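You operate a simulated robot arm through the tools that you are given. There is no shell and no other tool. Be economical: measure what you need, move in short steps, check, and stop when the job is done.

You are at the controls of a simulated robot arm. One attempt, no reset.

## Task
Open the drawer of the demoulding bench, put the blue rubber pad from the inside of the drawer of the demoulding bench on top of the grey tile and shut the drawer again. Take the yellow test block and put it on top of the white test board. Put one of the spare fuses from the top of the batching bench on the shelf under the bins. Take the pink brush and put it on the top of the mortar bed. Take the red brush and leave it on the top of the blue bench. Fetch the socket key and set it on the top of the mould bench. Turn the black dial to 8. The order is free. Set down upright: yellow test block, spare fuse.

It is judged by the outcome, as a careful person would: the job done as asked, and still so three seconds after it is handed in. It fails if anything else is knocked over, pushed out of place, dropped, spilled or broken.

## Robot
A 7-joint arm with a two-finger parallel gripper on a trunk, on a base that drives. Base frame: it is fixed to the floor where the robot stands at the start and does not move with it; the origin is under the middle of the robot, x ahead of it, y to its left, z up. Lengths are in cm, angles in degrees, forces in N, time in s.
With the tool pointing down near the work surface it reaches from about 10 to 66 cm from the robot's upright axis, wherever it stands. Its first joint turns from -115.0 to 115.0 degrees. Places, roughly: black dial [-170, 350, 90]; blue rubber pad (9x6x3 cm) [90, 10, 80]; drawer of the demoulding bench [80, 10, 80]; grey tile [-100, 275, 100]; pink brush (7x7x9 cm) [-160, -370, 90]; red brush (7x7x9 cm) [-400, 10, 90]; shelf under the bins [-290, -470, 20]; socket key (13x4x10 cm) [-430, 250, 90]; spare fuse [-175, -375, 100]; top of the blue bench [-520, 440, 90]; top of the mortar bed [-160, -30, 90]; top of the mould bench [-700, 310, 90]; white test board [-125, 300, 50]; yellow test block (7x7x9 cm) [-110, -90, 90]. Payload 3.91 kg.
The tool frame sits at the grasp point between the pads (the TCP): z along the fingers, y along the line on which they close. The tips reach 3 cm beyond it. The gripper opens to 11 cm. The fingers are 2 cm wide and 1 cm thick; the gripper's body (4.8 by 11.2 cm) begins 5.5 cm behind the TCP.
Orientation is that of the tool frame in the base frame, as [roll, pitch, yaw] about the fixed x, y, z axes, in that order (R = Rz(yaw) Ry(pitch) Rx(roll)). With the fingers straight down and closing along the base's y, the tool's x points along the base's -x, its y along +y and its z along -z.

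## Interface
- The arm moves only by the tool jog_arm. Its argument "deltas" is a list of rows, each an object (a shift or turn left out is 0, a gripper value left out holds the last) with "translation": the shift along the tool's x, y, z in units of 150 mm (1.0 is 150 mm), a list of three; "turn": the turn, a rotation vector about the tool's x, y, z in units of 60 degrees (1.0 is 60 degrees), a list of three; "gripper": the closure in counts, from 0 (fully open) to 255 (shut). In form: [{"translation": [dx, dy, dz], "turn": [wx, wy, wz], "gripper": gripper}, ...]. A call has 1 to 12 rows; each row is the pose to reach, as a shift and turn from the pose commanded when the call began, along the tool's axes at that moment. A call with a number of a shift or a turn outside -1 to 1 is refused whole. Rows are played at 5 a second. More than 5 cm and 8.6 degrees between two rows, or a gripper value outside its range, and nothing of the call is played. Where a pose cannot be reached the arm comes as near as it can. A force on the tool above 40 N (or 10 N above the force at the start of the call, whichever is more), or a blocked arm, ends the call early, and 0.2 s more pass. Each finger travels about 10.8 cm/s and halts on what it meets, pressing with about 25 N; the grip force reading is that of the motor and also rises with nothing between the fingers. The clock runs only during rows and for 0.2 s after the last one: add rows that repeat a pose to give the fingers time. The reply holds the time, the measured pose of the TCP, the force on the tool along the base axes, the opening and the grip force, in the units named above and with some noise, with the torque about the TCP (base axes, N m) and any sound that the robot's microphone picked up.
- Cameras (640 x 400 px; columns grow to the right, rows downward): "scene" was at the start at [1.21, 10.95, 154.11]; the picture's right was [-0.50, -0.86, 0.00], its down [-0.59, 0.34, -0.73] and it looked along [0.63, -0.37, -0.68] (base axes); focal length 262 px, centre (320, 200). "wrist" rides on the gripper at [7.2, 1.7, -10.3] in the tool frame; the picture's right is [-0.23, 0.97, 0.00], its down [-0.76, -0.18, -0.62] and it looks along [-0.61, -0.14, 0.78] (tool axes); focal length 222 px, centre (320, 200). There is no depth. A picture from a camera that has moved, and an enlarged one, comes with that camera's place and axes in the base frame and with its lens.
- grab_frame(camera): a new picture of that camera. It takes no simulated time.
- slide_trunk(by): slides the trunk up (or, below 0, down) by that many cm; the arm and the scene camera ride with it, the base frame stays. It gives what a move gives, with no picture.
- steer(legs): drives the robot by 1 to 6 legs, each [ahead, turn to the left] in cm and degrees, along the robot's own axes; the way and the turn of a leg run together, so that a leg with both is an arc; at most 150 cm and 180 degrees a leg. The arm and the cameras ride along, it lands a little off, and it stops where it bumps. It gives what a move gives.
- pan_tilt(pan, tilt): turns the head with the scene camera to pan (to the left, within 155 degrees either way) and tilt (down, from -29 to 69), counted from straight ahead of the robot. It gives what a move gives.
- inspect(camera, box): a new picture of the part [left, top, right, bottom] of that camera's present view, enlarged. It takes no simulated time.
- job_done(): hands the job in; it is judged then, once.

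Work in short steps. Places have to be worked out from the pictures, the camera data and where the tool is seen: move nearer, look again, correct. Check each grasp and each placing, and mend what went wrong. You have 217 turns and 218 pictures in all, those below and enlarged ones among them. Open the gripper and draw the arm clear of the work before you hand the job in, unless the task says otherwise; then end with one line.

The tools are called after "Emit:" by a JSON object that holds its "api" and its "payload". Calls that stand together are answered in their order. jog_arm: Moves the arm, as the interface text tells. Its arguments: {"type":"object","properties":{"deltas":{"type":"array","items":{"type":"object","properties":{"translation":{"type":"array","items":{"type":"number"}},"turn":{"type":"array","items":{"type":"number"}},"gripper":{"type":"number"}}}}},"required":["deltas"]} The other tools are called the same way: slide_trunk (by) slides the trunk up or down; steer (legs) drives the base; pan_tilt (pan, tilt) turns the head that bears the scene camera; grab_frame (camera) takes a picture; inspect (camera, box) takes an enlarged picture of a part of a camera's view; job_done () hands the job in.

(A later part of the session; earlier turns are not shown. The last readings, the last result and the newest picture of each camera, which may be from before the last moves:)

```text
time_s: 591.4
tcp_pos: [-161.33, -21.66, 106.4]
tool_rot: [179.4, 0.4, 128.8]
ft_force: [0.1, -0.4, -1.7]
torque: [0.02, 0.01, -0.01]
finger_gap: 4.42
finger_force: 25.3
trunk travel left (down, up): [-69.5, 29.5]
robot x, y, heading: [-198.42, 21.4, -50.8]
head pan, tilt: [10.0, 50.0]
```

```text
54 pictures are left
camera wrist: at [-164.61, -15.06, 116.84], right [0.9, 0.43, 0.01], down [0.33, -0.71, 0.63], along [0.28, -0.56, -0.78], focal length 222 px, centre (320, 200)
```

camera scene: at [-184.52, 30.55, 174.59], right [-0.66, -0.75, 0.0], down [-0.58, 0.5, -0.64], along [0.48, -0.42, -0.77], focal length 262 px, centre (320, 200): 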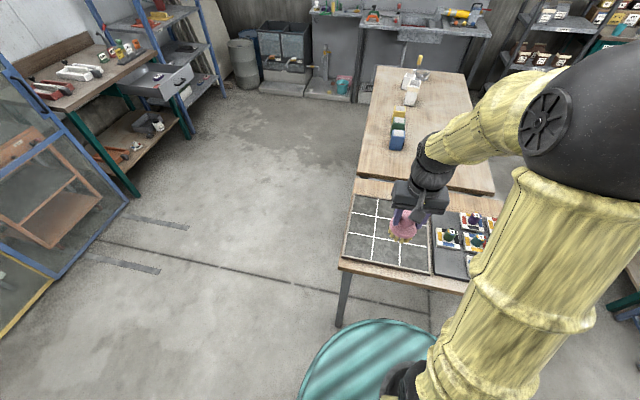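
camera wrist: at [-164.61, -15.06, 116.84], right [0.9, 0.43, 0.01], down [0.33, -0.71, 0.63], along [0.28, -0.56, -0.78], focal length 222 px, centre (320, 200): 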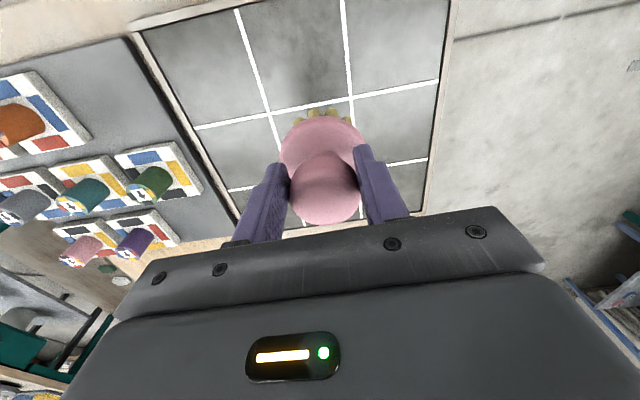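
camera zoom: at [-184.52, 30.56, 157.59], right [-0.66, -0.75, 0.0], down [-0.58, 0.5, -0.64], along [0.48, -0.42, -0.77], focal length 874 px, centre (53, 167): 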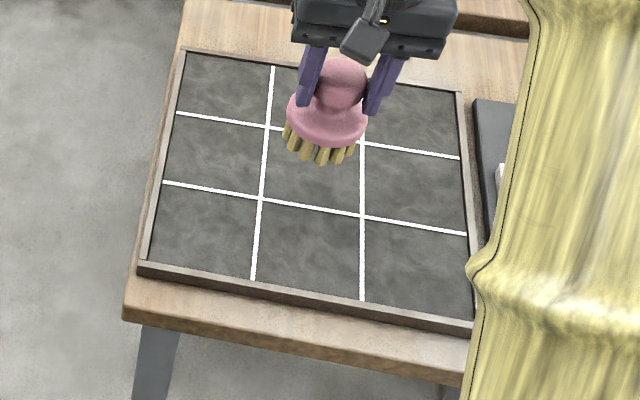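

Over the central cell. Descend to contact.

Emit:
{"api": "jog_arm", "payload": {"deltas": [{"translation": [0, 0, 0.25]}, {"translation": [0, 0, 0.42]}, {"translation": [0, 0, 0.5]}, {"translation": [0, 0, 0.55]}, {"translation": [0, 0, 0.59]}, {"translation": [0, 0, 0.63]}, {"translation": [0, 0, 0.67]}, {"translation": [0, 0, 0.71]}, {"translation": [0, 0, 0.75]}]}}

```text
time_s: 593.1
tcp_pos: [-160.99, -21.76, 96.45]
tool_rot: [179.3, 0.8, 128.7]
ft_force: [-3.8, 7.1, 17.3]
torque: [0.22, 0.34, -0.13]
finger_gap: 4.41
finger_force: 25.1
trunk travel left (down, up): [-69.5, 29.5]
robot x, y, heading: [-198.47, 21.48, -51.2]
head pan, tilt: [10.0, 50.0]
stopped in row 8: the force on the tool passed its limit at 50 N (the readings are from after the stop); the commanded pose is now the measured one
```

Contact at 96.45. Ease, release, rise.

Emit:
{"api": "jog_arm", "payload": {"deltas": [{"translation": [0, 0, -0.01]}, {"translation": [0, 0, -0.01], "gripper": 125}, {"translation": [0, 0, -0.01], "gripper": 100}, {"translation": [0, 0, -0.01], "gripper": 100}, {"translation": [0, 0, -0.2]}, {"translation": [0, 0, -0.5]}, {"translation": [0, 0, -0.8]}, {"translation": [0, 0, -1]}]}}

Emit:
{"api": "slide_trunk", "payload": {"by": 12}}

Emit:
{"api": "grab_frame", "payload": {"camera": "scene"}}

```text
time_s: 594.9
tcp_pos: [-161.15, -21.82, 111.15]
tool_rot: [179.4, 0.8, 128.6]
ft_force: [-0.1, -0.7, 0.4]
torque: [0.0, 0.01, 0.03]
finger_gap: 6.69
finger_force: 0.1
trunk travel left (down, up): [-69.5, 29.5]
robot x, y, heading: [-198.32, 21.12, -51.2]
head pan, tilt: [10.0, 50.0]
```

```text
time_s: 596.4
tcp_pos: [-161.04, -21.86, 123.28]
tool_rot: [179.3, 0.7, 128.7]
ft_force: [-0.1, -0.4, 0.4]
torque: [-0.01, 0.03, 0.03]
finger_gap: 6.68
finger_force: 0.2
trunk travel left (down, up): [-81.5, 17.5]
robot x, y, heading: [-198.86, 21.59, -51.3]
head pan, tilt: [10.0, 50.0]
```

```text
53 pictures are left
camera scene: at [-184.51, 30.55, 169.58], right [-0.66, -0.75, 0.0], down [-0.58, 0.5, -0.64], along [0.48, -0.42, -0.77], focal length 262 px, centre (320, 200)
```

scene: 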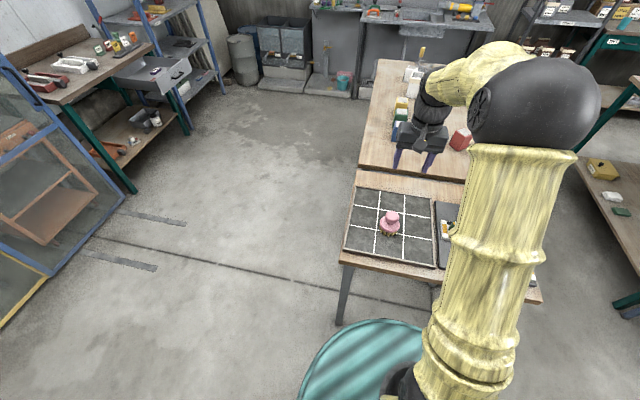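

Pink brush rests on the mortar bed. Now to the drawer: retract and drive to ≈[-14,-57], heading 36°, in line with the drawer.

Emit:
{"api": "jog_arm", "payload": {"deltas": [{"translation": [0.3, 0, 0], "gripper": 255}, {"translation": [0.6, 0, 0]}, {"translation": [0.9, 0, 0]}, {"translation": [1.0, 0, 0]}]}}

Emit:
{"api": "steer", "payload": {"legs": [[0, 77.8], [65, 0], [0, -66.8], [83, 0], [82, 0], [0, 76.3]]}}

Emit:
{"api": "pan_tilt", "payload": {"pan": 0, "tilt": 40}}

Emit:
{"api": "grab_frame", "payload": {"camera": "scene"}}

```text
time_s: 597.4
tcp_pos: [-170.44, -10.26, 122.86]
tool_rot: [179.3, 0.7, 128.8]
ft_force: [-0.6, -0.8, 0.1]
torque: [0.01, 0.01, -0.03]
finger_gap: 0.0
finger_force: 25.1
trunk travel left (down, up): [-81.5, 17.5]
robot x, y, heading: [-198.33, 21.63, -51.1]
head pan, tilt: [10.0, 50.0]
```

```text
time_s: 624.8
tcp_pos: [19.17, -29.05, 122.97]
tool_rot: [179.4, 0.7, -144.4]
ft_force: [0.7, 0.0, 0.8]
torque: [0.01, -0.02, 0.0]
finger_gap: 0.0
finger_force: 24.7
trunk travel left (down, up): [-81.5, 17.5]
robot x, y, heading: [-14.04, -55.29, 35.5]
head pan, tilt: [10.0, 50.0]
```

```text
time_s: 625.5
tcp_pos: [19.08, -29.17, 122.97]
tool_rot: [179.4, 0.6, -144.4]
ft_force: [0.1, -0.3, -0.5]
torque: [0.01, 0.01, -0.01]
finger_gap: 0.0
finger_force: 24.8
trunk travel left (down, up): [-81.5, 17.5]
robot x, y, heading: [-14.04, -55.34, 35.6]
head pan, tilt: [0.0, 40.0]
```

```text
52 pictures are left
camera scene: at [-20.91, -41.63, 171.0], right [0.58, -0.81, 0.0], down [-0.52, -0.38, -0.77], along [0.62, 0.45, -0.64], focal length 262 px, centre (320, 200)
```

scene: 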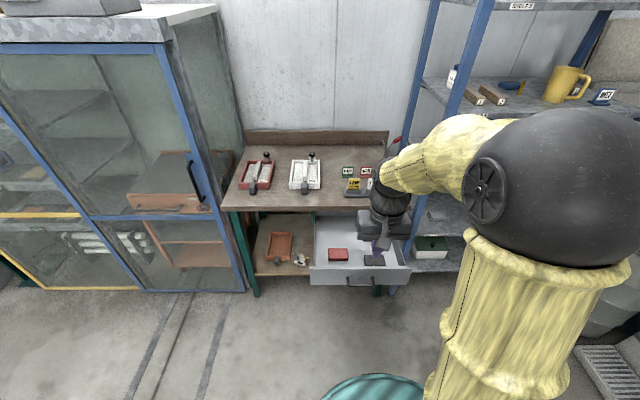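

Handle bar at d≈19, in line. Extend 12 cm and pitch the tool to horizontal.

Emit:
{"api": "jog_arm", "payload": {"deltas": [{"translation": [-0.3, 0, 0]}, {"translation": [-0.6, 0, 0]}, {"translation": [-0.85, 0, 0]}]}}

Emit:
{"api": "jog_arm", "payload": {"deltas": [{"turn": [0, -0.125, 0]}, {"turn": [0, -0.25, 0]}, {"turn": [0, -0.375, 0]}, {"turn": [0, -0.5, 0]}, {"turn": [0, -0.625, 0]}, {"turn": [0, -0.75, 0]}, {"turn": [0, -0.875, 0]}, {"turn": [0, -1.0, 0]}]}}

Emit:
{"api": "jog_arm", "payload": {"deltas": [{"turn": [0, -0.125, 0]}, {"turn": [0, -0.25, 0]}, {"turn": [0, -0.375, 0]}, {"turn": [0, -0.5, 0]}]}}

```text
time_s: 626.3
tcp_pos: [29.72, -21.59, 123.04]
tool_rot: [179.5, 0.5, -144.4]
ft_force: [-0.1, 0.4, -0.2]
torque: [-0.02, 0.07, -0.01]
finger_gap: 0.0
finger_force: 25.2
trunk travel left (down, up): [-81.5, 17.5]
robot x, y, heading: [-14.16, -55.48, 35.6]
head pan, tilt: [0.0, 40.0]
```

```text
time_s: 628.1
tcp_pos: [29.61, -21.76, 123.07]
tool_rot: [178.7, 60.8, -145.5]
ft_force: [-0.1, 0.1, -0.3]
torque: [0.0, -0.01, 0.01]
finger_gap: 0.02
finger_force: 24.8
trunk travel left (down, up): [-81.5, 17.5]
robot x, y, heading: [-14.18, -55.83, 35.4]
head pan, tilt: [0.0, 40.0]
```

```text
time_s: 629.1
tcp_pos: [29.54, -21.68, 122.98]
tool_rot: [39.6, 89.1, 75.4]
ft_force: [0.1, -0.9, 0.3]
torque: [0.02, 0.0, 0.0]
finger_gap: 0.03
finger_force: 24.8
trunk travel left (down, up): [-81.5, 17.5]
robot x, y, heading: [-13.94, -55.24, 35.7]
head pan, tilt: [0.0, 40.0]
```

Tool horizontal. Lower to z≈82 in front of the drawer panel and check from the scene camera.

Emit:
{"api": "slide_trunk", "payload": {"by": -40}}

Emit:
{"api": "slide_trunk", "payload": {"by": -1.2}}

Emit:
{"api": "grab_frame", "payload": {"camera": "wrist"}}

Emit:
{"api": "grab_frame", "payload": {"camera": "scene"}}

```text
time_s: 632.9
tcp_pos: [29.52, -21.68, 83.07]
tool_rot: [41.2, 89.1, 76.5]
ft_force: [0.3, 0.5, -0.1]
torque: [-0.02, 0.0, -0.02]
finger_gap: 0.02
finger_force: 24.7
trunk travel left (down, up): [-41.5, 57.5]
robot x, y, heading: [-13.94, -55.26, 35.8]
head pan, tilt: [0.0, 40.0]
```

```text
time_s: 633.5
tcp_pos: [29.53, -21.7, 81.85]
tool_rot: [41.1, 89.0, 76.5]
ft_force: [0.1, -0.3, 0.5]
torque: [-0.01, -0.01, 0.02]
finger_gap: 0.0
finger_force: 24.9
trunk travel left (down, up): [-40.3, 58.7]
robot x, y, heading: [-13.67, -55.29, 35.8]
head pan, tilt: [0.0, 40.0]
```

```text
51 pictures are left
camera wrist: at [20.07, -26.29, 74.62], right [-0.57, 0.79, 0.24], down [-0.41, -0.52, 0.75], along [0.72, 0.33, 0.61], focal length 222 px, centre (320, 200)
```

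wrist: 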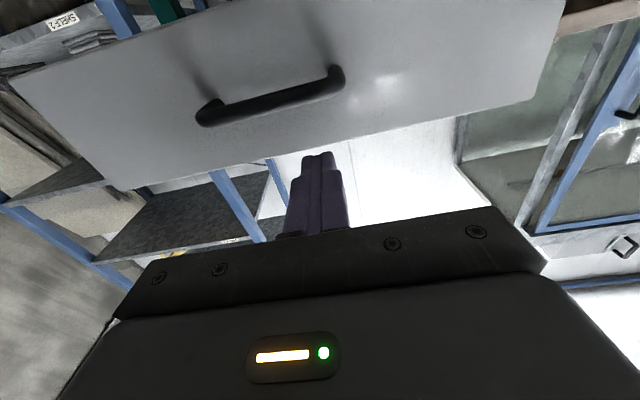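

```text
50 pictures are left
camera scene: at [-20.91, -41.64, 129.8], right [0.58, -0.81, 0.0], down [-0.52, -0.38, -0.77], along [0.62, 0.45, -0.64], focal length 262 px, centre (320, 200)
```

scene: 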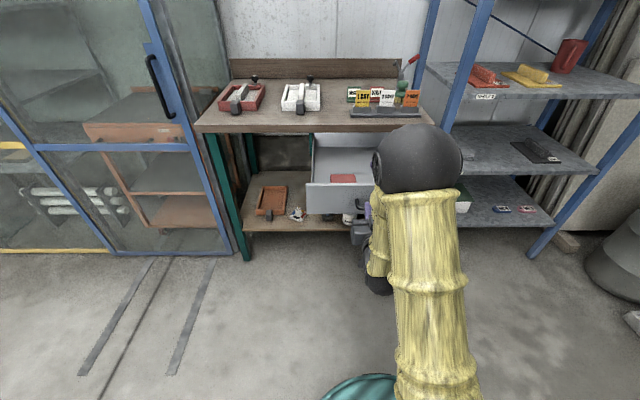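

Fingertips at z≈82 will meet the panel between handle (78.9) and panel top (84.6). Drive forward to push.

Emit:
{"api": "steer", "payload": {"legs": [[12, 0]]}}

Emit:
{"api": "steer", "payload": {"legs": [[10, 0], [8, 0]]}}

Emit:
{"api": "grab_frame", "payload": {"camera": "scene"}}

```text
time_s: 634.9
tcp_pos: [39.24, -14.81, 81.86]
tool_rot: [40.8, 89.0, 76.4]
ft_force: [-0.4, 0.4, -0.4]
torque: [0.0, 0.04, 0.0]
finger_gap: 0.0
finger_force: 24.9
trunk travel left (down, up): [-40.3, 58.7]
robot x, y, heading: [-4.69, -48.13, 35.6]
head pan, tilt: [0.0, 40.0]
```

```text
time_s: 636.8
tcp_pos: [53.9, -4.18, 81.95]
tool_rot: [41.1, 89.1, 76.8]
ft_force: [-0.9, 0.1, -0.1]
torque: [-0.01, 0.01, 0.0]
finger_gap: 0.01
finger_force: 25.0
trunk travel left (down, up): [-40.3, 58.7]
robot x, y, heading: [10.23, -38.3, 35.8]
head pan, tilt: [0.0, 40.0]
```

```text
49 pictures are left
camera scene: at [3.4, -24.13, 129.8], right [0.58, -0.81, 0.0], down [-0.52, -0.38, -0.77], along [0.62, 0.45, -0.64], focal length 262 px, centre (320, 200)
```

scene: 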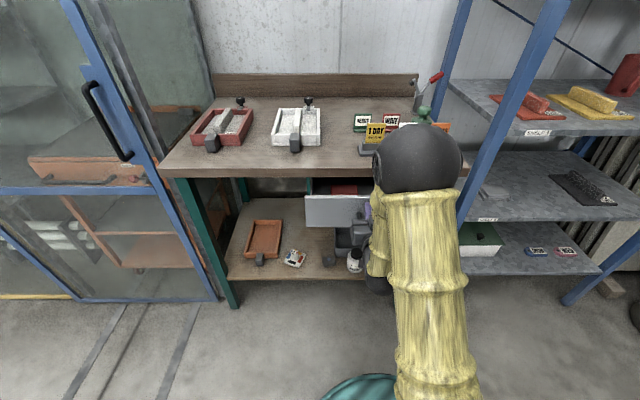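

Pushing well; ~11 cm to go. Continue with smaller legs.

Emit:
{"api": "steer", "payload": {"legs": [[7, 0]]}}

Emit:
{"api": "steer", "payload": {"legs": [[3, 0]]}}

Emit:
{"api": "steer", "payload": {"legs": [[2, 0]]}}

Emit:
{"api": "grab_frame", "payload": {"camera": "wrist"}}

```text
time_s: 637.9
tcp_pos: [59.52, -0.15, 81.81]
tool_rot: [41.6, 89.1, 77.2]
ft_force: [0.5, 0.1, 0.4]
torque: [-0.02, 0.01, 0.01]
finger_gap: 0.0
finger_force: 25.1
trunk travel left (down, up): [-40.3, 58.7]
robot x, y, heading: [15.95, -33.47, 35.8]
head pan, tilt: [0.0, 40.0]
```

```text
time_s: 638.8
tcp_pos: [61.95, 1.68, 81.87]
tool_rot: [41.6, 89.1, 77.2]
ft_force: [-0.2, 0.5, 0.4]
torque: [-0.02, 0.02, 0.0]
finger_gap: 0.0
finger_force: 25.1
trunk travel left (down, up): [-40.3, 58.7]
robot x, y, heading: [18.34, -32.17, 35.9]
head pan, tilt: [0.0, 40.0]
```

```text
time_s: 639.6
tcp_pos: [63.47, 2.66, 81.87]
tool_rot: [50.9, 89.2, 86.5]
ft_force: [-24.5, -18.0, -7.9]
torque: [-0.27, 0.43, 0.04]
finger_gap: 0.0
finger_force: 25.4
trunk travel left (down, up): [-40.3, 58.7]
robot x, y, heading: [19.89, -31.01, 35.8]
head pan, tilt: [0.0, 40.0]
```

```text
48 pictures are left
camera wrist: at [53.89, -1.89, 74.59], right [-0.57, 0.79, 0.24], down [-0.4, -0.52, 0.75], along [0.72, 0.33, 0.61], focal length 222 px, centre (320, 200)
```

wrist: 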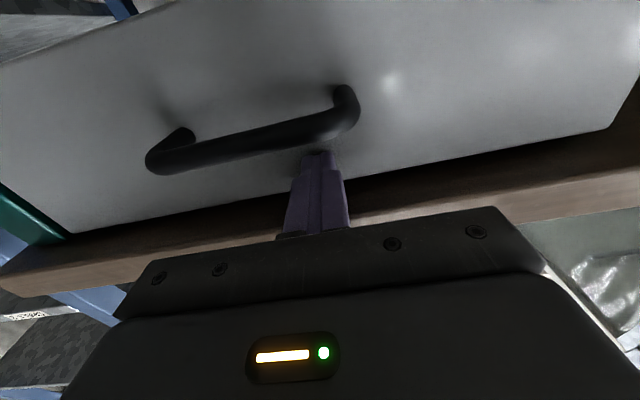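

Resistance of 30 N with tips at d≈56: drawer is shut. Back off and check.

Emit:
{"api": "steer", "payload": {"legs": [[-35, 0]]}}

Emit:
{"api": "slide_trunk", "payload": {"by": 40}}

Emit:
{"api": "grab_frame", "payload": {"camera": "scene"}}

Emit:
{"api": "jog_arm", "payload": {"deltas": [{"turn": [0, 0.125, 0]}, {"turn": [0, 0.25, 0]}, {"turn": [0, 0.375, 0]}, {"turn": [0, 0.5, 0]}, {"turn": [0, 0.625, 0]}, {"turn": [0, 0.75, 0]}, {"turn": [0, 0.875, 0]}, {"turn": [0, 1.0, 0]}]}}

Emit:
{"api": "jog_arm", "payload": {"deltas": [{"turn": [0, 0.125, 0], "gripper": 0}, {"turn": [0, 0.25, 0]}, {"turn": [0, 0.375, 0]}, {"turn": [0, 0.5, 0]}]}}

```text
time_s: 642.1
tcp_pos: [35.2, -17.82, 81.65]
tool_rot: [58.5, 89.4, 94.1]
ft_force: [-0.6, -0.7, 0.1]
torque: [0.0, 0.0, 0.03]
finger_gap: 0.0
finger_force: 25.6
trunk travel left (down, up): [-40.3, 58.7]
robot x, y, heading: [-8.13, -51.4, 35.6]
head pan, tilt: [0.0, 40.0]
```

```text
time_s: 646.0
tcp_pos: [35.03, -17.64, 121.69]
tool_rot: [58.1, 89.3, 93.7]
ft_force: [-0.9, 0.0, 0.0]
torque: [0.01, -0.01, 0.02]
finger_gap: 0.02
finger_force: 25.4
trunk travel left (down, up): [-80.3, 18.7]
robot x, y, heading: [-8.17, -51.18, 36.2]
head pan, tilt: [0.0, 40.0]
```

```text
47 pictures are left
camera scene: at [-15.26, -37.59, 169.8], right [0.59, -0.81, 0.0], down [-0.52, -0.38, -0.77], along [0.62, 0.45, -0.64], focal length 262 px, centre (320, 200)
```

scene: 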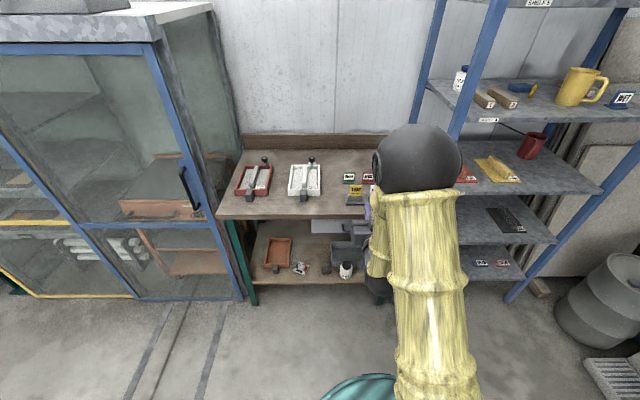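

```text
time_s: 647.8
tcp_pos: [35.13, -17.6, 121.71]
tool_rot: [179.3, 30.3, -144.7]
ft_force: [-0.8, 0.4, 0.6]
torque: [-0.02, 0.04, 0.01]
finger_gap: 0.0
finger_force: 25.0
trunk travel left (down, up): [-80.3, 18.7]
robot x, y, heading: [-8.39, -51.32, 36.0]
head pan, tilt: [0.0, 40.0]
```

```text
time_s: 648.8
tcp_pos: [35.24, -17.63, 121.77]
tool_rot: [179.4, 0.1, -144.2]
ft_force: [0.1, 0.0, 0.1]
torque: [-0.04, -0.01, 0.01]
finger_gap: 10.94
finger_force: 0.2
trunk travel left (down, up): [-80.3, 18.7]
robot x, y, heading: [-8.49, -51.32, 35.8]
head pan, tilt: [0.0, 40.0]
```

Drawer is shut. Now the yellow block (≈[-115,-90]): retract, and drive to ≈[-68,-57] facing 215°.

Emit:
{"api": "jog_arm", "payload": {"deltas": [{"translation": [0.3, 0, 0]}, {"translation": [0.6, 0, 0]}, {"translation": [0.85, 0, 0]}]}}

Emit:
{"api": "steer", "payload": {"legs": [[0, 149.5], [58, 0], [0, 30]]}}

Emit:
{"api": "pan_tilt", "payload": {"pan": 5, "tilt": 50}}

Emit:
{"api": "grab_frame", "payload": {"camera": "scene"}}

Emit:
{"api": "grab_frame", "payload": {"camera": "wrist"}}

```text
time_s: 649.6
tcp_pos: [24.64, -25.14, 121.61]
tool_rot: [179.4, 0.4, -144.4]
ft_force: [-0.2, -0.1, 0.7]
torque: [-0.01, 0.0, 0.03]
finger_gap: 11.02
finger_force: 0.1
trunk travel left (down, up): [-80.3, 18.7]
robot x, y, heading: [-8.45, -51.24, 35.6]
head pan, tilt: [0.0, 40.0]
```

```text
time_s: 664.4
tcp_pos: [-98.96, -82.49, 121.57]
tool_rot: [179.4, 0.3, 35.0]
ft_force: [-0.5, 0.6, 0.2]
torque: [0.01, 0.0, -0.01]
finger_gap: 11.0
finger_force: 0.1
trunk travel left (down, up): [-80.3, 18.7]
robot x, y, heading: [-65.84, -56.54, -144.7]
head pan, tilt: [0.0, 40.0]
```

```text
time_s: 665.1
tcp_pos: [-98.97, -82.48, 121.59]
tool_rot: [179.4, 0.4, 35.0]
ft_force: [-0.8, 0.2, -0.7]
torque: [0.0, 0.01, 0.01]
finger_gap: 10.97
finger_force: 0.1
trunk travel left (down, up): [-80.3, 18.7]
robot x, y, heading: [-65.83, -56.51, -144.7]
head pan, tilt: [5.0, 50.0]
```

```text
46 pictures are left
camera scene: at [-57.8, -70.74, 168.39], right [-0.65, 0.76, 0.0], down [0.58, 0.49, -0.64], along [-0.49, -0.42, -0.77], focal length 262 px, centre (320, 200)
```

scene: 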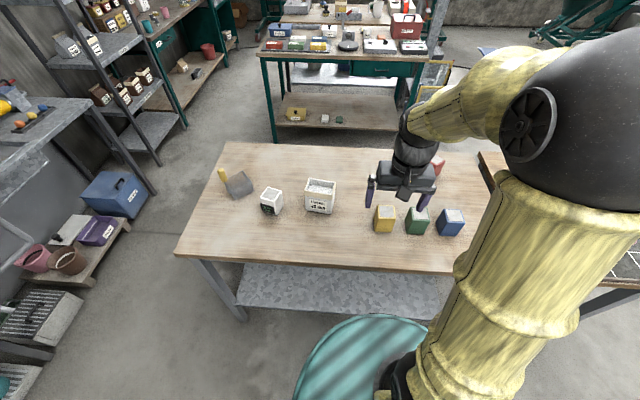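

```text
45 pictures are left
camera wrist: at [-92.28, -79.6, 132.03], right [0.37, -0.93, 0.01], down [-0.73, -0.28, 0.63], along [-0.58, -0.24, -0.78], focal length 222 px, centre (320, 200)
```

wrist: 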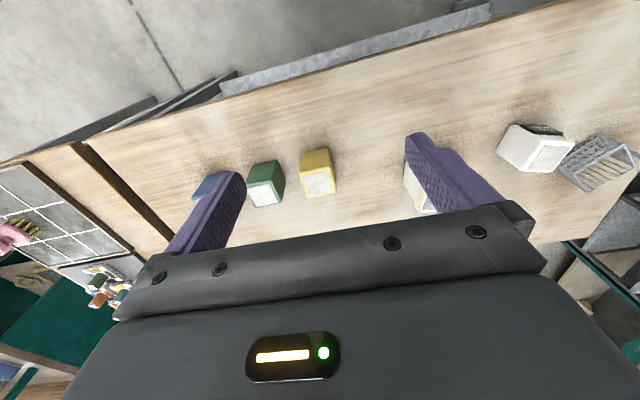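

For the low shelf I'll grip the block with the tool pitched 45° (fingers on its left/right faces). Zoom to get block pose and gaps.

Emit:
{"api": "inspect", "payload": {"camera": "wrist", "box": [220, 130, 380, 230]}}

Emit:
{"api": "inspect", "payload": {"camera": "scene", "box": [340, 180, 480, 270]}}

```text
4.00 times, centred on (300, 180) of wrist
camera zoom: at [-92.28, -79.6, 132.03], right [0.37, -0.93, 0.01], down [-0.73, -0.28, 0.63], along [-0.58, -0.24, -0.78], focal length 888 px, centre (400, 280)
```

zoom: 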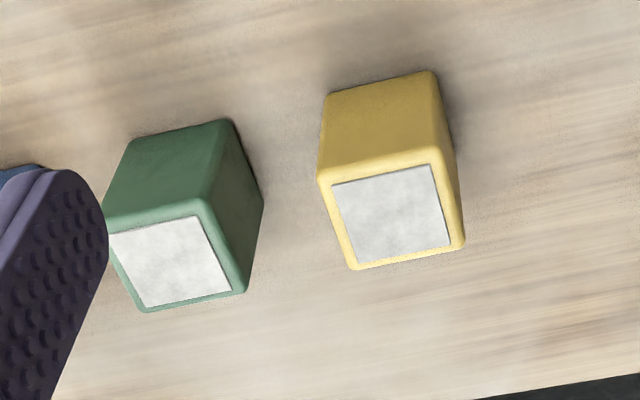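

```text
4.44 times, centred on (410, 225) of scene
camera zoom: at [-57.8, -70.74, 168.39], right [-0.65, 0.76, 0.0], down [0.58, 0.49, -0.64], along [-0.49, -0.42, -0.77], focal length 1166 px, centre (-80, 89)
```

zoom: 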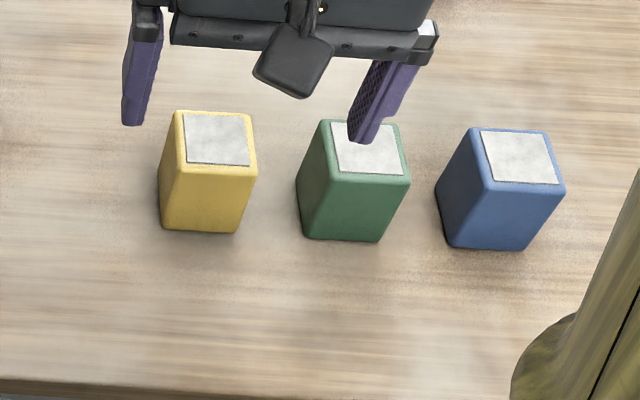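

Block centre ≈[-114.4,-88.9], top 97, 5.5 cm gap to the green one. Position, pitch the tool 45°, and lower to a pre-grasp along the tool axis.

Emit:
{"api": "jog_arm", "payload": {"deltas": [{"translation": [-0.2, -0.12, 0], "gripper": 25}, {"translation": [-0.41, -0.24, 0]}, {"translation": [-0.41, -0.24, 0], "turn": [0, -0.125, 0]}, {"translation": [-0.41, -0.24, 0], "turn": [0, -0.25, 0]}, {"translation": [-0.41, -0.24, 0], "turn": [0, -0.375, 0]}, {"translation": [-0.41, -0.24, 0], "turn": [0, -0.5, 0]}, {"translation": [-0.41, -0.24, 0], "turn": [0, -0.625, 0]}, {"translation": [-0.41, -0.24, 0], "turn": [0, -0.75, 0]}]}}

Emit:
{"api": "slide_trunk", "payload": {"by": -18.7}}

Emit:
{"api": "grab_frame", "payload": {"camera": "wrist"}}

```text
time_s: 666.9
tcp_pos: [-105.99, -83.27, 121.66]
tool_rot: [179.3, 45.4, 34.9]
ft_force: [-1.2, 2.7, 0.7]
torque: [-0.19, -0.09, 0.25]
finger_gap: 9.91
finger_force: 0.1
trunk travel left (down, up): [-80.3, 18.7]
robot x, y, heading: [-66.14, -56.63, -144.7]
head pan, tilt: [5.0, 50.0]
```

```text
time_s: 669.0
tcp_pos: [-106.02, -83.04, 103.06]
tool_rot: [179.1, 45.3, 34.5]
ft_force: [0.5, -0.1, -0.4]
torque: [0.01, -0.02, 0.04]
finger_gap: 9.93
finger_force: 0.0
trunk travel left (down, up): [-61.6, 37.4]
robot x, y, heading: [-65.93, -56.48, -144.9]
head pan, tilt: [5.0, 50.0]
```

```text
42 pictures are left
camera wrist: at [-95.12, -77.31, 105.17], right [0.43, -0.89, 0.17], down [-0.18, 0.1, 0.98], along [-0.89, -0.45, -0.12], focal length 222 px, centre (320, 200)
```

wrist: 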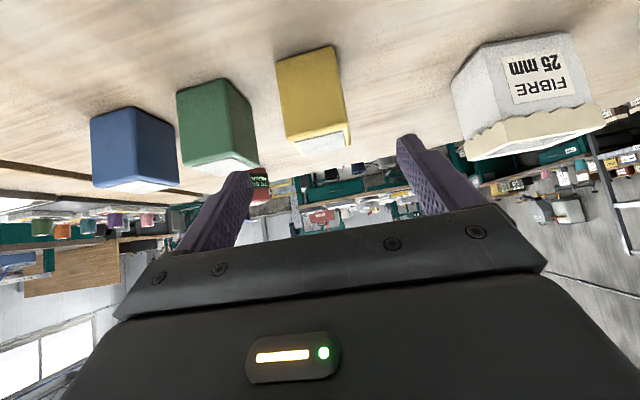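

Lateral alignment is good. Approach 13.5 cm along the tool axis.

Emit:
{"api": "jog_arm", "payload": {"deltas": [{"translation": [0, 0, 0.25]}, {"translation": [0, 0, 0.5]}, {"translation": [0, 0, 0.72]}, {"translation": [0, 0, 0.9]}]}}

Emit:
{"api": "inspect", "payload": {"camera": "scene", "box": [320, 140, 480, 260]}}

Emit:
{"api": "grab_frame", "payload": {"camera": "wrist"}}

```text
time_s: 670.0
tcp_pos: [-113.9, -88.58, 93.38]
tool_rot: [179.1, 45.3, 34.5]
ft_force: [1.4, 0.3, -0.4]
torque: [-0.02, 0.01, 0.01]
finger_gap: 9.91
finger_force: 0.1
trunk travel left (down, up): [-61.6, 37.4]
robot x, y, heading: [-65.91, -56.7, -144.6]
head pan, tilt: [5.0, 50.0]
```

```text
3.33 times, centred on (400, 200) of scene
camera zoom: at [-57.85, -70.79, 149.69], right [-0.65, 0.76, 0.0], down [0.58, 0.5, -0.64], along [-0.49, -0.42, -0.77], focal length 874 px, centre (53, 200)
```

zoom: 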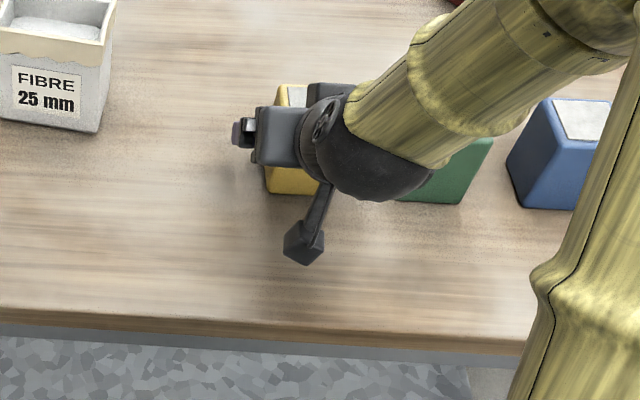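

```text
40 pictures are left
camera wrist: at [-102.92, -82.92, 95.61], right [0.43, -0.89, 0.17], down [-0.18, 0.1, 0.98], along [-0.89, -0.45, -0.12], focal length 222 px, centre (320, 200)
```

wrist: 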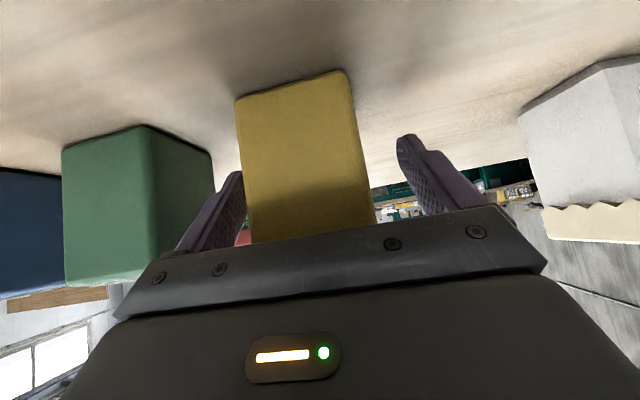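

Shift 0.6 cm toward −y to centre, then close.

Emit:
{"api": "jog_arm", "payload": {"deltas": [{"translation": [0, -0.04, 0]}, {"translation": [0, -0.04, 0], "gripper": 255}, {"translation": [0, -0.04, 0], "gripper": 255}, {"translation": [0, -0.04, 0], "gripper": 255}]}}

Emit:
{"api": "slide_trunk", "payload": {"by": 4}}

Emit:
{"api": "grab_frame", "payload": {"camera": "wrist"}}

```text
time_s: 671.0
tcp_pos: [-114.21, -88.24, 93.36]
tool_rot: [179.2, 45.4, 34.5]
ft_force: [0.1, -2.0, 0.7]
torque: [-0.05, 0.07, 0.02]
finger_gap: 6.19
finger_force: 25.0
trunk travel left (down, up): [-61.6, 37.4]
robot x, y, heading: [-65.72, -56.3, -144.6]
head pan, tilt: [5.0, 50.0]
```

```text
time_s: 671.8
tcp_pos: [-114.3, -88.22, 97.35]
tool_rot: [179.2, 45.2, 34.5]
ft_force: [0.0, -0.5, -5.3]
torque: [0.02, -0.04, -0.04]
finger_gap: 6.17
finger_force: 25.6
trunk travel left (down, up): [-65.6, 33.4]
robot x, y, heading: [-65.77, -56.54, -144.5]
head pan, tilt: [5.0, 50.0]
```

```text
39 pictures are left
camera wrist: at [-103.27, -82.43, 99.64], right [0.43, -0.89, 0.17], down [-0.18, 0.1, 0.98], along [-0.89, -0.45, -0.12], focal length 222 px, centre (320, 200)
```

wrist: 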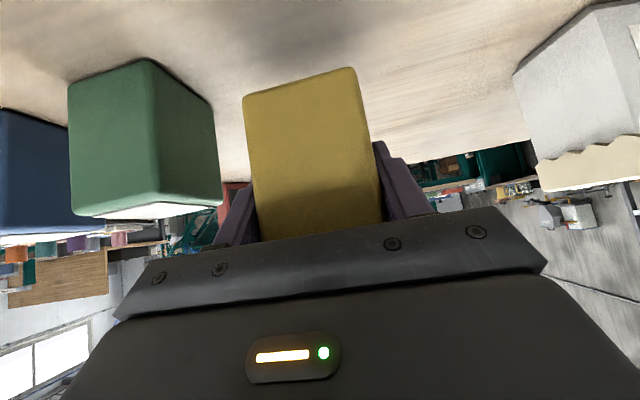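

Block gripped and lifted. Raise further, back away, and drive toward the lab bench.

Emit:
{"api": "slide_trunk", "payload": {"by": 22}}

Emit:
{"api": "steer", "payload": {"legs": [[-25, 0], [0, -100], [134, 0], [134, 0]]}}

Emit:
{"api": "pan_tilt", "payload": {"pan": -62, "tilt": 40}}

Emit:
{"api": "grab_frame", "payload": {"camera": "scene"}}

```text
time_s: 674.1
tcp_pos: [-114.3, -88.14, 119.47]
tool_rot: [179.2, 45.4, 34.5]
ft_force: [-0.1, -0.1, -5.1]
torque: [-0.01, -0.05, 0.0]
finger_gap: 6.21
finger_force: 25.2
trunk travel left (down, up): [-87.6, 11.4]
robot x, y, heading: [-65.99, -56.51, -144.7]
head pan, tilt: [5.0, 50.0]
```

```text
time_s: 697.2
tcp_pos: [-181.47, 253.03, 119.45]
tool_rot: [179.2, 45.4, -66.3]
ft_force: [0.0, 0.4, -6.2]
torque: [-0.08, 0.01, -0.01]
finger_gap: 6.2
finger_force: 24.7
trunk travel left (down, up): [-87.6, 11.4]
robot x, y, heading: [-159.77, 199.25, 114.5]
head pan, tilt: [5.0, 50.0]
```

```text
time_s: 698.5
tcp_pos: [-181.57, 252.92, 119.31]
tool_rot: [179.2, 45.3, -66.1]
ft_force: [-0.3, -0.3, -5.4]
torque: [-0.04, 0.0, 0.04]
finger_gap: 6.18
finger_force: 24.5
trunk travel left (down, up): [-87.6, 11.4]
robot x, y, heading: [-159.52, 198.98, 114.6]
head pan, tilt: [-62.0, 40.0]
```

```text
38 pictures are left
camera scene: at [-165.81, 194.16, 177.1], right [0.8, -0.61, 0.0], down [-0.39, -0.51, -0.77], along [0.46, 0.61, -0.64], focal length 262 px, centre (320, 200)
```

scene: 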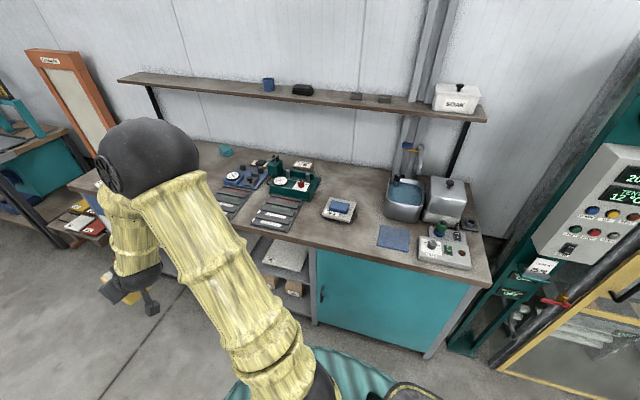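

The white-ish board shows on the shelf at px (285,252). Lower the trunk for a better view and zoom.

Emit:
{"api": "slide_trunk", "payload": {"by": -40}}

Emit:
{"api": "pan_tilt", "payload": {"pan": -62, "tilt": 30}}

Emit:
{"api": "inspect", "payload": {"camera": "scene", "box": [160, 130, 400, 310]}}

```text
time_s: 702.4
tcp_pos: [-181.56, 253.02, 79.37]
tool_rot: [179.1, 45.3, -66.2]
ft_force: [-0.7, 0.5, -4.8]
torque: [-0.05, -0.04, 0.01]
finger_gap: 6.2
finger_force: 25.1
trunk travel left (down, up): [-47.6, 51.4]
robot x, y, heading: [-159.29, 199.43, 114.7]
head pan, tilt: [-62.0, 40.0]
```

```text
time_s: 703.1
tcp_pos: [-181.72, 252.87, 79.42]
tool_rot: [179.2, 45.3, -66.2]
ft_force: [0.1, -0.1, -6.1]
torque: [0.0, -0.01, 0.0]
finger_gap: 6.21
finger_force: 24.4
trunk travel left (down, up): [-47.6, 51.4]
robot x, y, heading: [-159.64, 198.92, 114.5]
head pan, tilt: [-62.0, 30.0]
```

```text
2.22 times, centred on (280, 220) of scene
camera zoom: at [-165.47, 194.56, 138.63], right [0.79, -0.61, 0.0], down [-0.3, -0.4, -0.87], along [0.53, 0.69, -0.5], focal length 583 px, centre (409, 156)
```

zoom: 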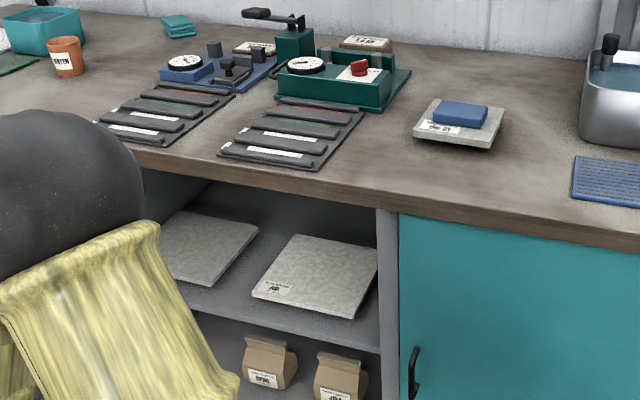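

Two boards are on the shelf; read their labels.

Emit:
{"api": "inspect", "payload": {"camera": "scene", "box": [265, 232, 335, 276]}}

Emit:
{"api": "steer", "payload": {"legs": [[0, -30]]}}

Emit:
{"api": "pan_tilt", "payload": {"pan": -15, "tilt": 30}}

Emit:
{"api": "grab_frame", "payload": {"camera": "scene"}}

```text
9.09 times, centred on (300, 254) of scene
camera zoom: at [-165.47, 194.56, 138.63], right [0.79, -0.61, 0.0], down [-0.3, -0.4, -0.87], along [0.53, 0.69, -0.5], focal length 2384 px, centre (502, -291)
```

zoom: 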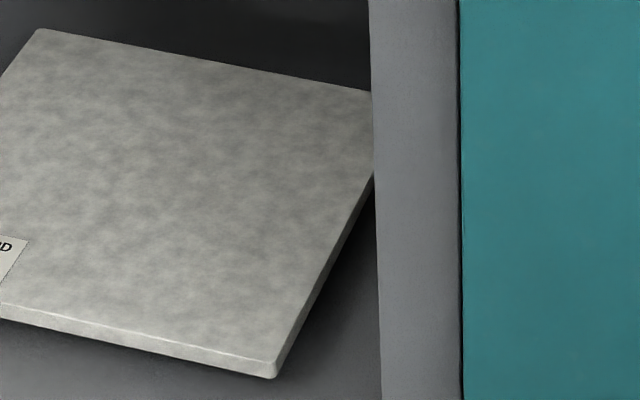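

```text
time_s: 705.5
tcp_pos: [-152.01, 256.78, 79.26]
tool_rot: [179.2, 45.3, -95.9]
ft_force: [-1.4, -0.3, -4.7]
torque: [-0.09, 0.01, -0.03]
finger_gap: 6.18
finger_force: 24.8
trunk travel left (down, up): [-47.6, 51.4]
robot x, y, heading: [-159.46, 199.23, 84.8]
head pan, tilt: [-62.0, 30.0]
```

```text
time_s: 706.7
tcp_pos: [-152.08, 256.85, 79.42]
tool_rot: [179.2, 45.3, -95.9]
ft_force: [0.1, -0.2, -5.0]
torque: [-0.05, -0.01, 0.03]
finger_gap: 6.21
finger_force: 24.8
trunk travel left (down, up): [-47.6, 51.4]
robot x, y, heading: [-159.31, 199.5, 84.8]
head pan, tilt: [-15.0, 30.0]
```

```text
35 pictures are left
camera scene: at [-172.17, 203.1, 138.64], right [0.94, -0.35, 0.0], down [-0.17, -0.47, -0.87], along [0.3, 0.81, -0.5], focal length 262 px, centre (320, 200)
```

scene: 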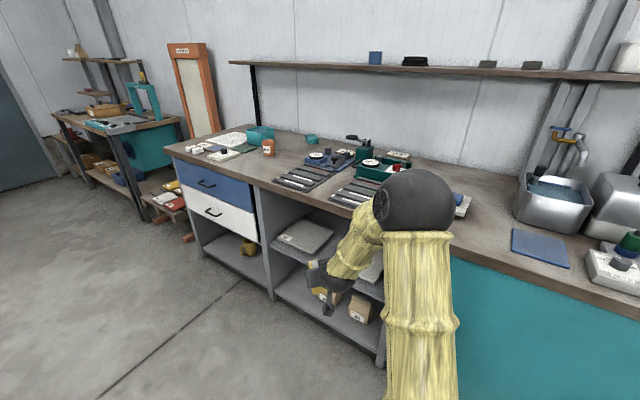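

Emit:
{"api": "inspect", "payload": {"camera": "scene", "box": [268, 212, 348, 262]}}

```text
8.00 times, centred on (308, 237) of scene
camera zoom: at [-172.17, 203.1, 138.64], right [0.94, -0.35, 0.0], down [-0.17, -0.47, -0.87], along [0.3, 0.81, -0.5], focal length 2098 px, centre (416, -96)
```

zoom: 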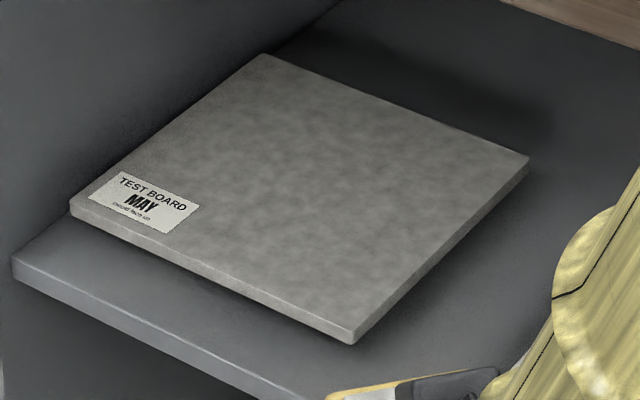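

Left label reads "TEST BOARD MAY". I need both boards in one unobstructed view to tell which is white: turn the arm away and look.

Emit:
{"api": "steer", "payload": {"legs": [[0, 60]]}}

Emit:
{"api": "pan_tilt", "payload": {"pan": -80, "tilt": 32}}

Emit:
{"api": "grab_frame", "payload": {"camera": "scene"}}

```text
time_s: 710.9
tcp_pos: [-205.76, 234.22, 79.36]
tool_rot: [179.1, 45.3, -35.6]
ft_force: [-0.2, 0.0, -4.2]
torque: [-0.05, -0.04, 0.02]
finger_gap: 6.2
finger_force: 25.2
trunk travel left (down, up): [-47.6, 51.4]
robot x, y, heading: [-159.33, 199.25, 145.0]
head pan, tilt: [-15.0, 30.0]
```

```text
time_s: 712.3
tcp_pos: [-205.69, 234.22, 79.44]
tool_rot: [179.1, 45.3, -35.5]
ft_force: [0.5, 0.7, -5.2]
torque: [-0.04, -0.05, 0.02]
finger_gap: 6.18
finger_force: 24.9
trunk travel left (down, up): [-47.6, 51.4]
robot x, y, heading: [-159.22, 199.62, 145.2]
head pan, tilt: [-80.0, 32.0]
```

```text
33 pictures are left
camera scene: at [-159.64, 191.35, 138.33], right [0.91, -0.42, 0.0], down [-0.22, -0.48, -0.85], along [0.36, 0.77, -0.53], focal length 262 px, centre (320, 200)
```

scene: 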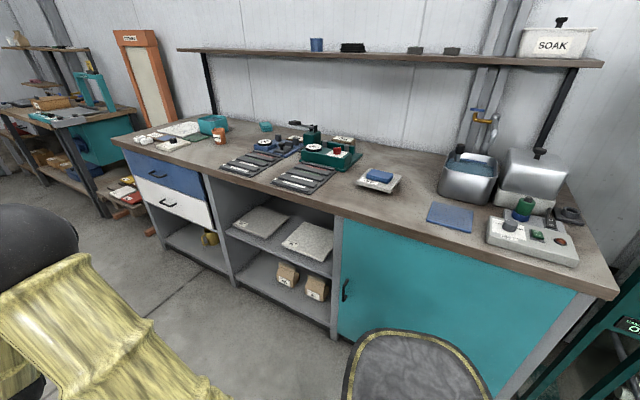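

Emit:
{"api": "inspect", "payload": {"camera": "scene", "box": [220, 195, 345, 270]}}

Emit:
{"api": "inspect", "payload": {"camera": "scene", "box": [276, 225, 324, 257]}}

```text
5.12 times, centred on (282, 232) of scene
camera zoom: at [-159.64, 191.35, 138.33], right [0.91, -0.42, 0.0], down [-0.22, -0.48, -0.85], along [0.36, 0.77, -0.53], focal length 1343 px, centre (512, 34)
```

zoom: 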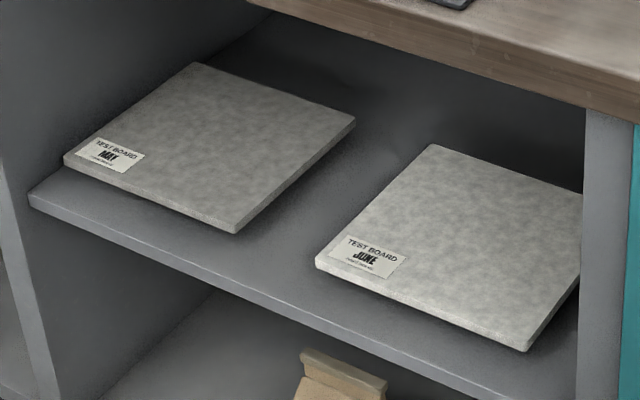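

```text
12.50 times, centred on (300, 241) of scene
camera zoom: at [-159.64, 191.35, 138.33], right [0.91, -0.42, 0.0], down [-0.22, -0.48, -0.85], along [0.36, 0.77, -0.53], focal length 3279 px, centre (570, -312)
```

zoom: 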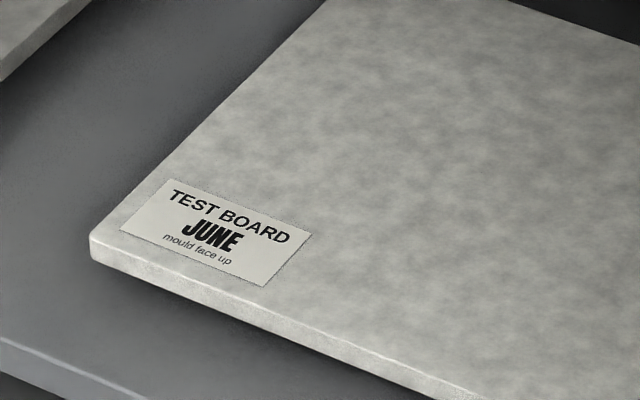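

Both labels look equally bright, yet the right (JUNE) board itself is clearly whiter — that's the white board, centre ≈[-121,285], front edge 7 cm inside the bench edge. I drive to a line-up point facing it at 35°.

Emit:
{"api": "steer", "payload": {"legs": [[0, -8.4], [48, 0], [0, -101.7]]}}

Emit:
{"api": "slide_trunk", "payload": {"by": -16}}

Emit:
{"api": "pan_tilt", "payload": {"pan": 5, "tilt": 30}}

Emit:
{"api": "grab_frame", "payload": {"camera": "scene"}}

Emit:
{"api": "grab_frame", "payload": {"camera": "wrist"}}

```text
time_s: 722.6
tcp_pos: [-145.55, 263.51, 79.4]
tool_rot: [179.2, 45.3, -146.2]
ft_force: [-0.1, 1.0, -5.1]
torque: [-0.02, 0.01, -0.02]
finger_gap: 6.21
finger_force: 24.2
trunk travel left (down, up): [-47.6, 51.4]
robot x, y, heading: [-194.42, 232.11, 34.6]
head pan, tilt: [-80.0, 32.0]
```

```text
time_s: 724.4
tcp_pos: [-145.58, 263.34, 63.37]
tool_rot: [179.0, 45.3, -146.0]
ft_force: [-0.1, 0.1, -5.4]
torque: [-0.01, 0.05, 0.01]
finger_gap: 6.21
finger_force: 24.8
trunk travel left (down, up): [-31.6, 67.4]
robot x, y, heading: [-194.24, 232.02, 34.6]
head pan, tilt: [-80.0, 32.0]
```

```text
time_s: 726.0
tcp_pos: [-145.7, 263.34, 63.26]
tool_rot: [179.1, 45.3, -146.1]
ft_force: [1.2, 0.0, -5.1]
torque: [-0.05, 0.01, 0.0]
finger_gap: 6.17
finger_force: 25.1
trunk travel left (down, up): [-31.6, 67.4]
robot x, y, heading: [-194.46, 232.27, 34.7]
head pan, tilt: [5.0, 30.0]
```

```text
30 pictures are left
camera scene: at [-201.13, 247.18, 122.64], right [0.64, -0.77, 0.0], down [-0.39, -0.32, -0.87], along [0.67, 0.55, -0.5], focal length 262 px, centre (320, 200)
```

scene: 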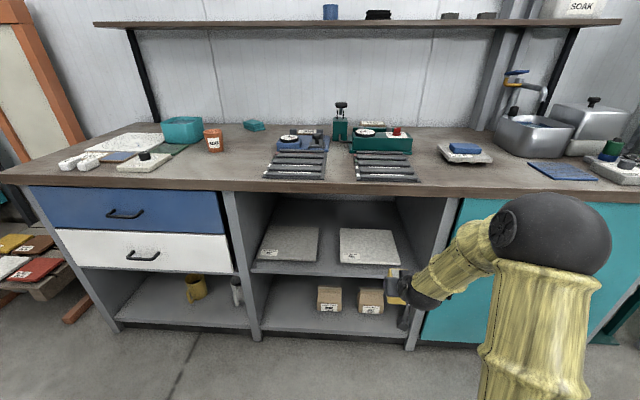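

```text
29 pictures are left
camera wrist: at [-156.95, 257.75, 65.63], right [-0.42, 0.89, 0.17], down [0.18, -0.1, 0.98], along [0.89, 0.44, -0.12], focal length 222 px, centre (320, 200)
```

wrist: 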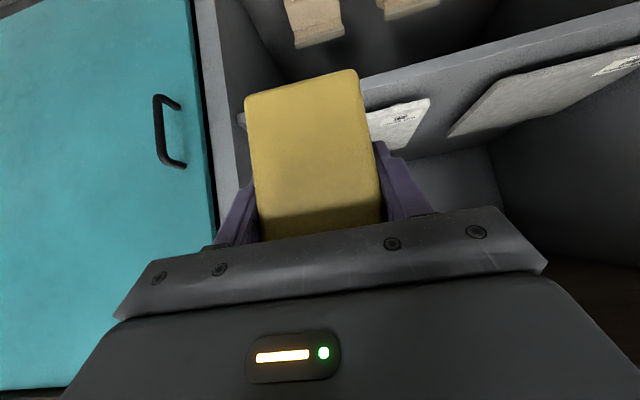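

Board top ≈50.5, centre ≈[-121,286]. Shift 4.6 cm left, lower 2.5 cm, and drive in 18 cm; then check.

Emit:
{"api": "jog_arm", "payload": {"deltas": [{"translation": [0, 0.15, 0]}, {"translation": [0, 0.31, 0]}]}}

Emit:
{"api": "slide_trunk", "payload": {"by": -2.5}}

Emit:
{"api": "steer", "payload": {"legs": [[18, 0]]}}

Emit:
{"api": "grab_frame", "payload": {"camera": "scene"}}

Emit:
{"api": "grab_frame", "payload": {"camera": "wrist"}}

```text
time_s: 726.6
tcp_pos: [-148.28, 267.19, 63.43]
tool_rot: [179.1, 45.3, -146.3]
ft_force: [0.1, -0.8, -5.4]
torque: [-0.02, 0.04, 0.0]
finger_gap: 6.22
finger_force: 24.3
trunk travel left (down, up): [-31.6, 67.4]
robot x, y, heading: [-194.82, 232.35, 34.7]
head pan, tilt: [5.0, 30.0]
```

```text
time_s: 727.3
tcp_pos: [-148.38, 267.36, 61.0]
tool_rot: [179.2, 45.4, -146.1]
ft_force: [0.1, 0.1, -5.3]
torque: [-0.03, 0.02, 0.0]
finger_gap: 6.18
finger_force: 24.9
trunk travel left (down, up): [-29.1, 69.9]
robot x, y, heading: [-194.58, 232.51, 34.8]
head pan, tilt: [5.0, 30.0]
```

```text
time_s: 729.0
tcp_pos: [-133.08, 277.44, 60.84]
tool_rot: [179.2, 45.3, -146.2]
ft_force: [-0.1, 0.1, -5.2]
torque: [-0.03, 0.05, 0.0]
finger_gap: 6.16
finger_force: 25.4
trunk travel left (down, up): [-29.1, 69.9]
robot x, y, heading: [-179.49, 242.69, 34.4]
head pan, tilt: [5.0, 30.0]
```

```text
28 pictures are left
camera scene: at [-186.15, 257.51, 120.14], right [0.64, -0.77, 0.0], down [-0.39, -0.32, -0.87], along [0.67, 0.55, -0.5], focal length 262 px, centre (320, 200)
```

scene: 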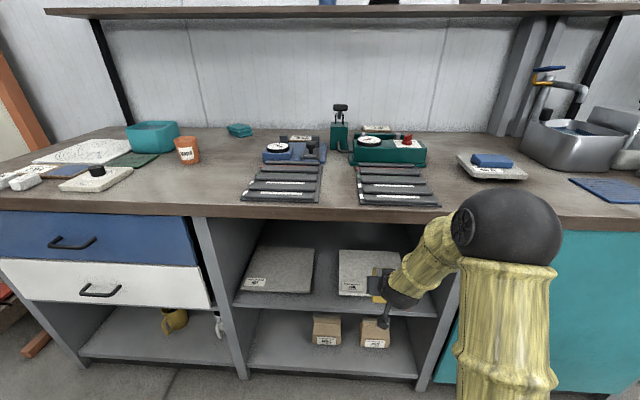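

```text
27 pictures are left
camera wrist: at [-144.6, 271.82, 63.18], right [-0.42, 0.89, 0.17], down [0.18, -0.1, 0.98], along [0.89, 0.44, -0.12], focal length 222 px, centre (320, 200)
```

wrist: 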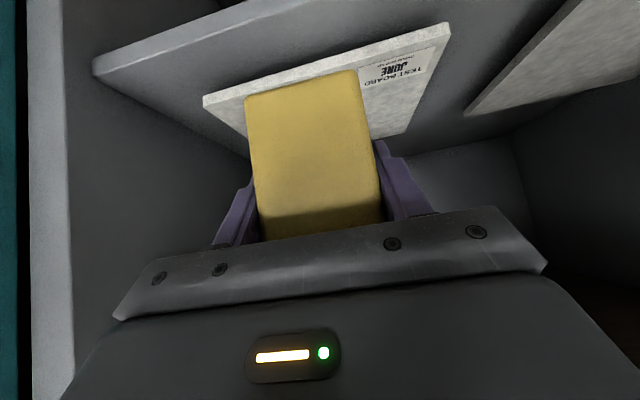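

To keep the forearm clear of the bench edge I'll extend the arm rather than drive: lower 2 cm, extend 6 cm forward.

Emit:
{"api": "slide_trunk", "payload": {"by": -2}}

Emit:
{"api": "jog_arm", "payload": {"deltas": [{"translation": [-0.1, 0, 0.1]}, {"translation": [-0.2, 0, 0.2]}, {"translation": [-0.283, 0, 0.283]}]}}

Emit:
{"api": "grab_frame", "payload": {"camera": "scene"}}

```text
time_s: 729.6
tcp_pos: [-133.35, 277.39, 58.9]
tool_rot: [179.2, 45.3, -146.2]
ft_force: [0.5, 0.0, -4.7]
torque: [0.0, 0.06, -0.01]
finger_gap: 6.21
finger_force: 25.1
trunk travel left (down, up): [-27.1, 71.9]
robot x, y, heading: [-179.51, 243.03, 34.6]
head pan, tilt: [5.0, 30.0]
```

```text
time_s: 730.5
tcp_pos: [-128.44, 280.89, 58.95]
tool_rot: [179.3, 45.2, -146.3]
ft_force: [-0.2, -0.4, -4.9]
torque: [-0.06, 0.02, -0.01]
finger_gap: 6.19
finger_force: 25.0
trunk travel left (down, up): [-27.1, 71.9]
robot x, y, heading: [-179.67, 242.93, 34.4]
head pan, tilt: [5.0, 30.0]
```

```text
26 pictures are left
camera scene: at [-186.15, 257.51, 118.14], right [0.64, -0.77, 0.0], down [-0.39, -0.32, -0.87], along [0.67, 0.55, -0.5], focal length 262 px, centre (320, 200)
```

scene: 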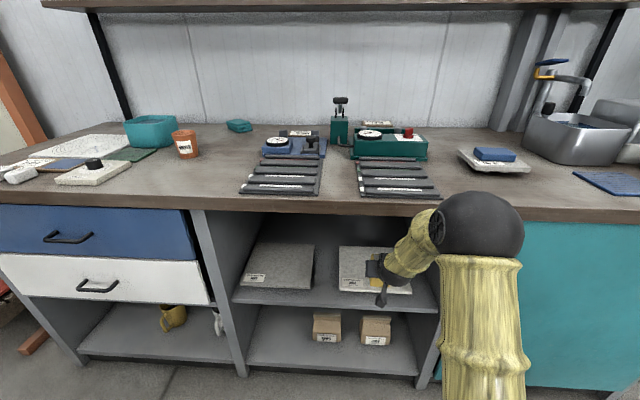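

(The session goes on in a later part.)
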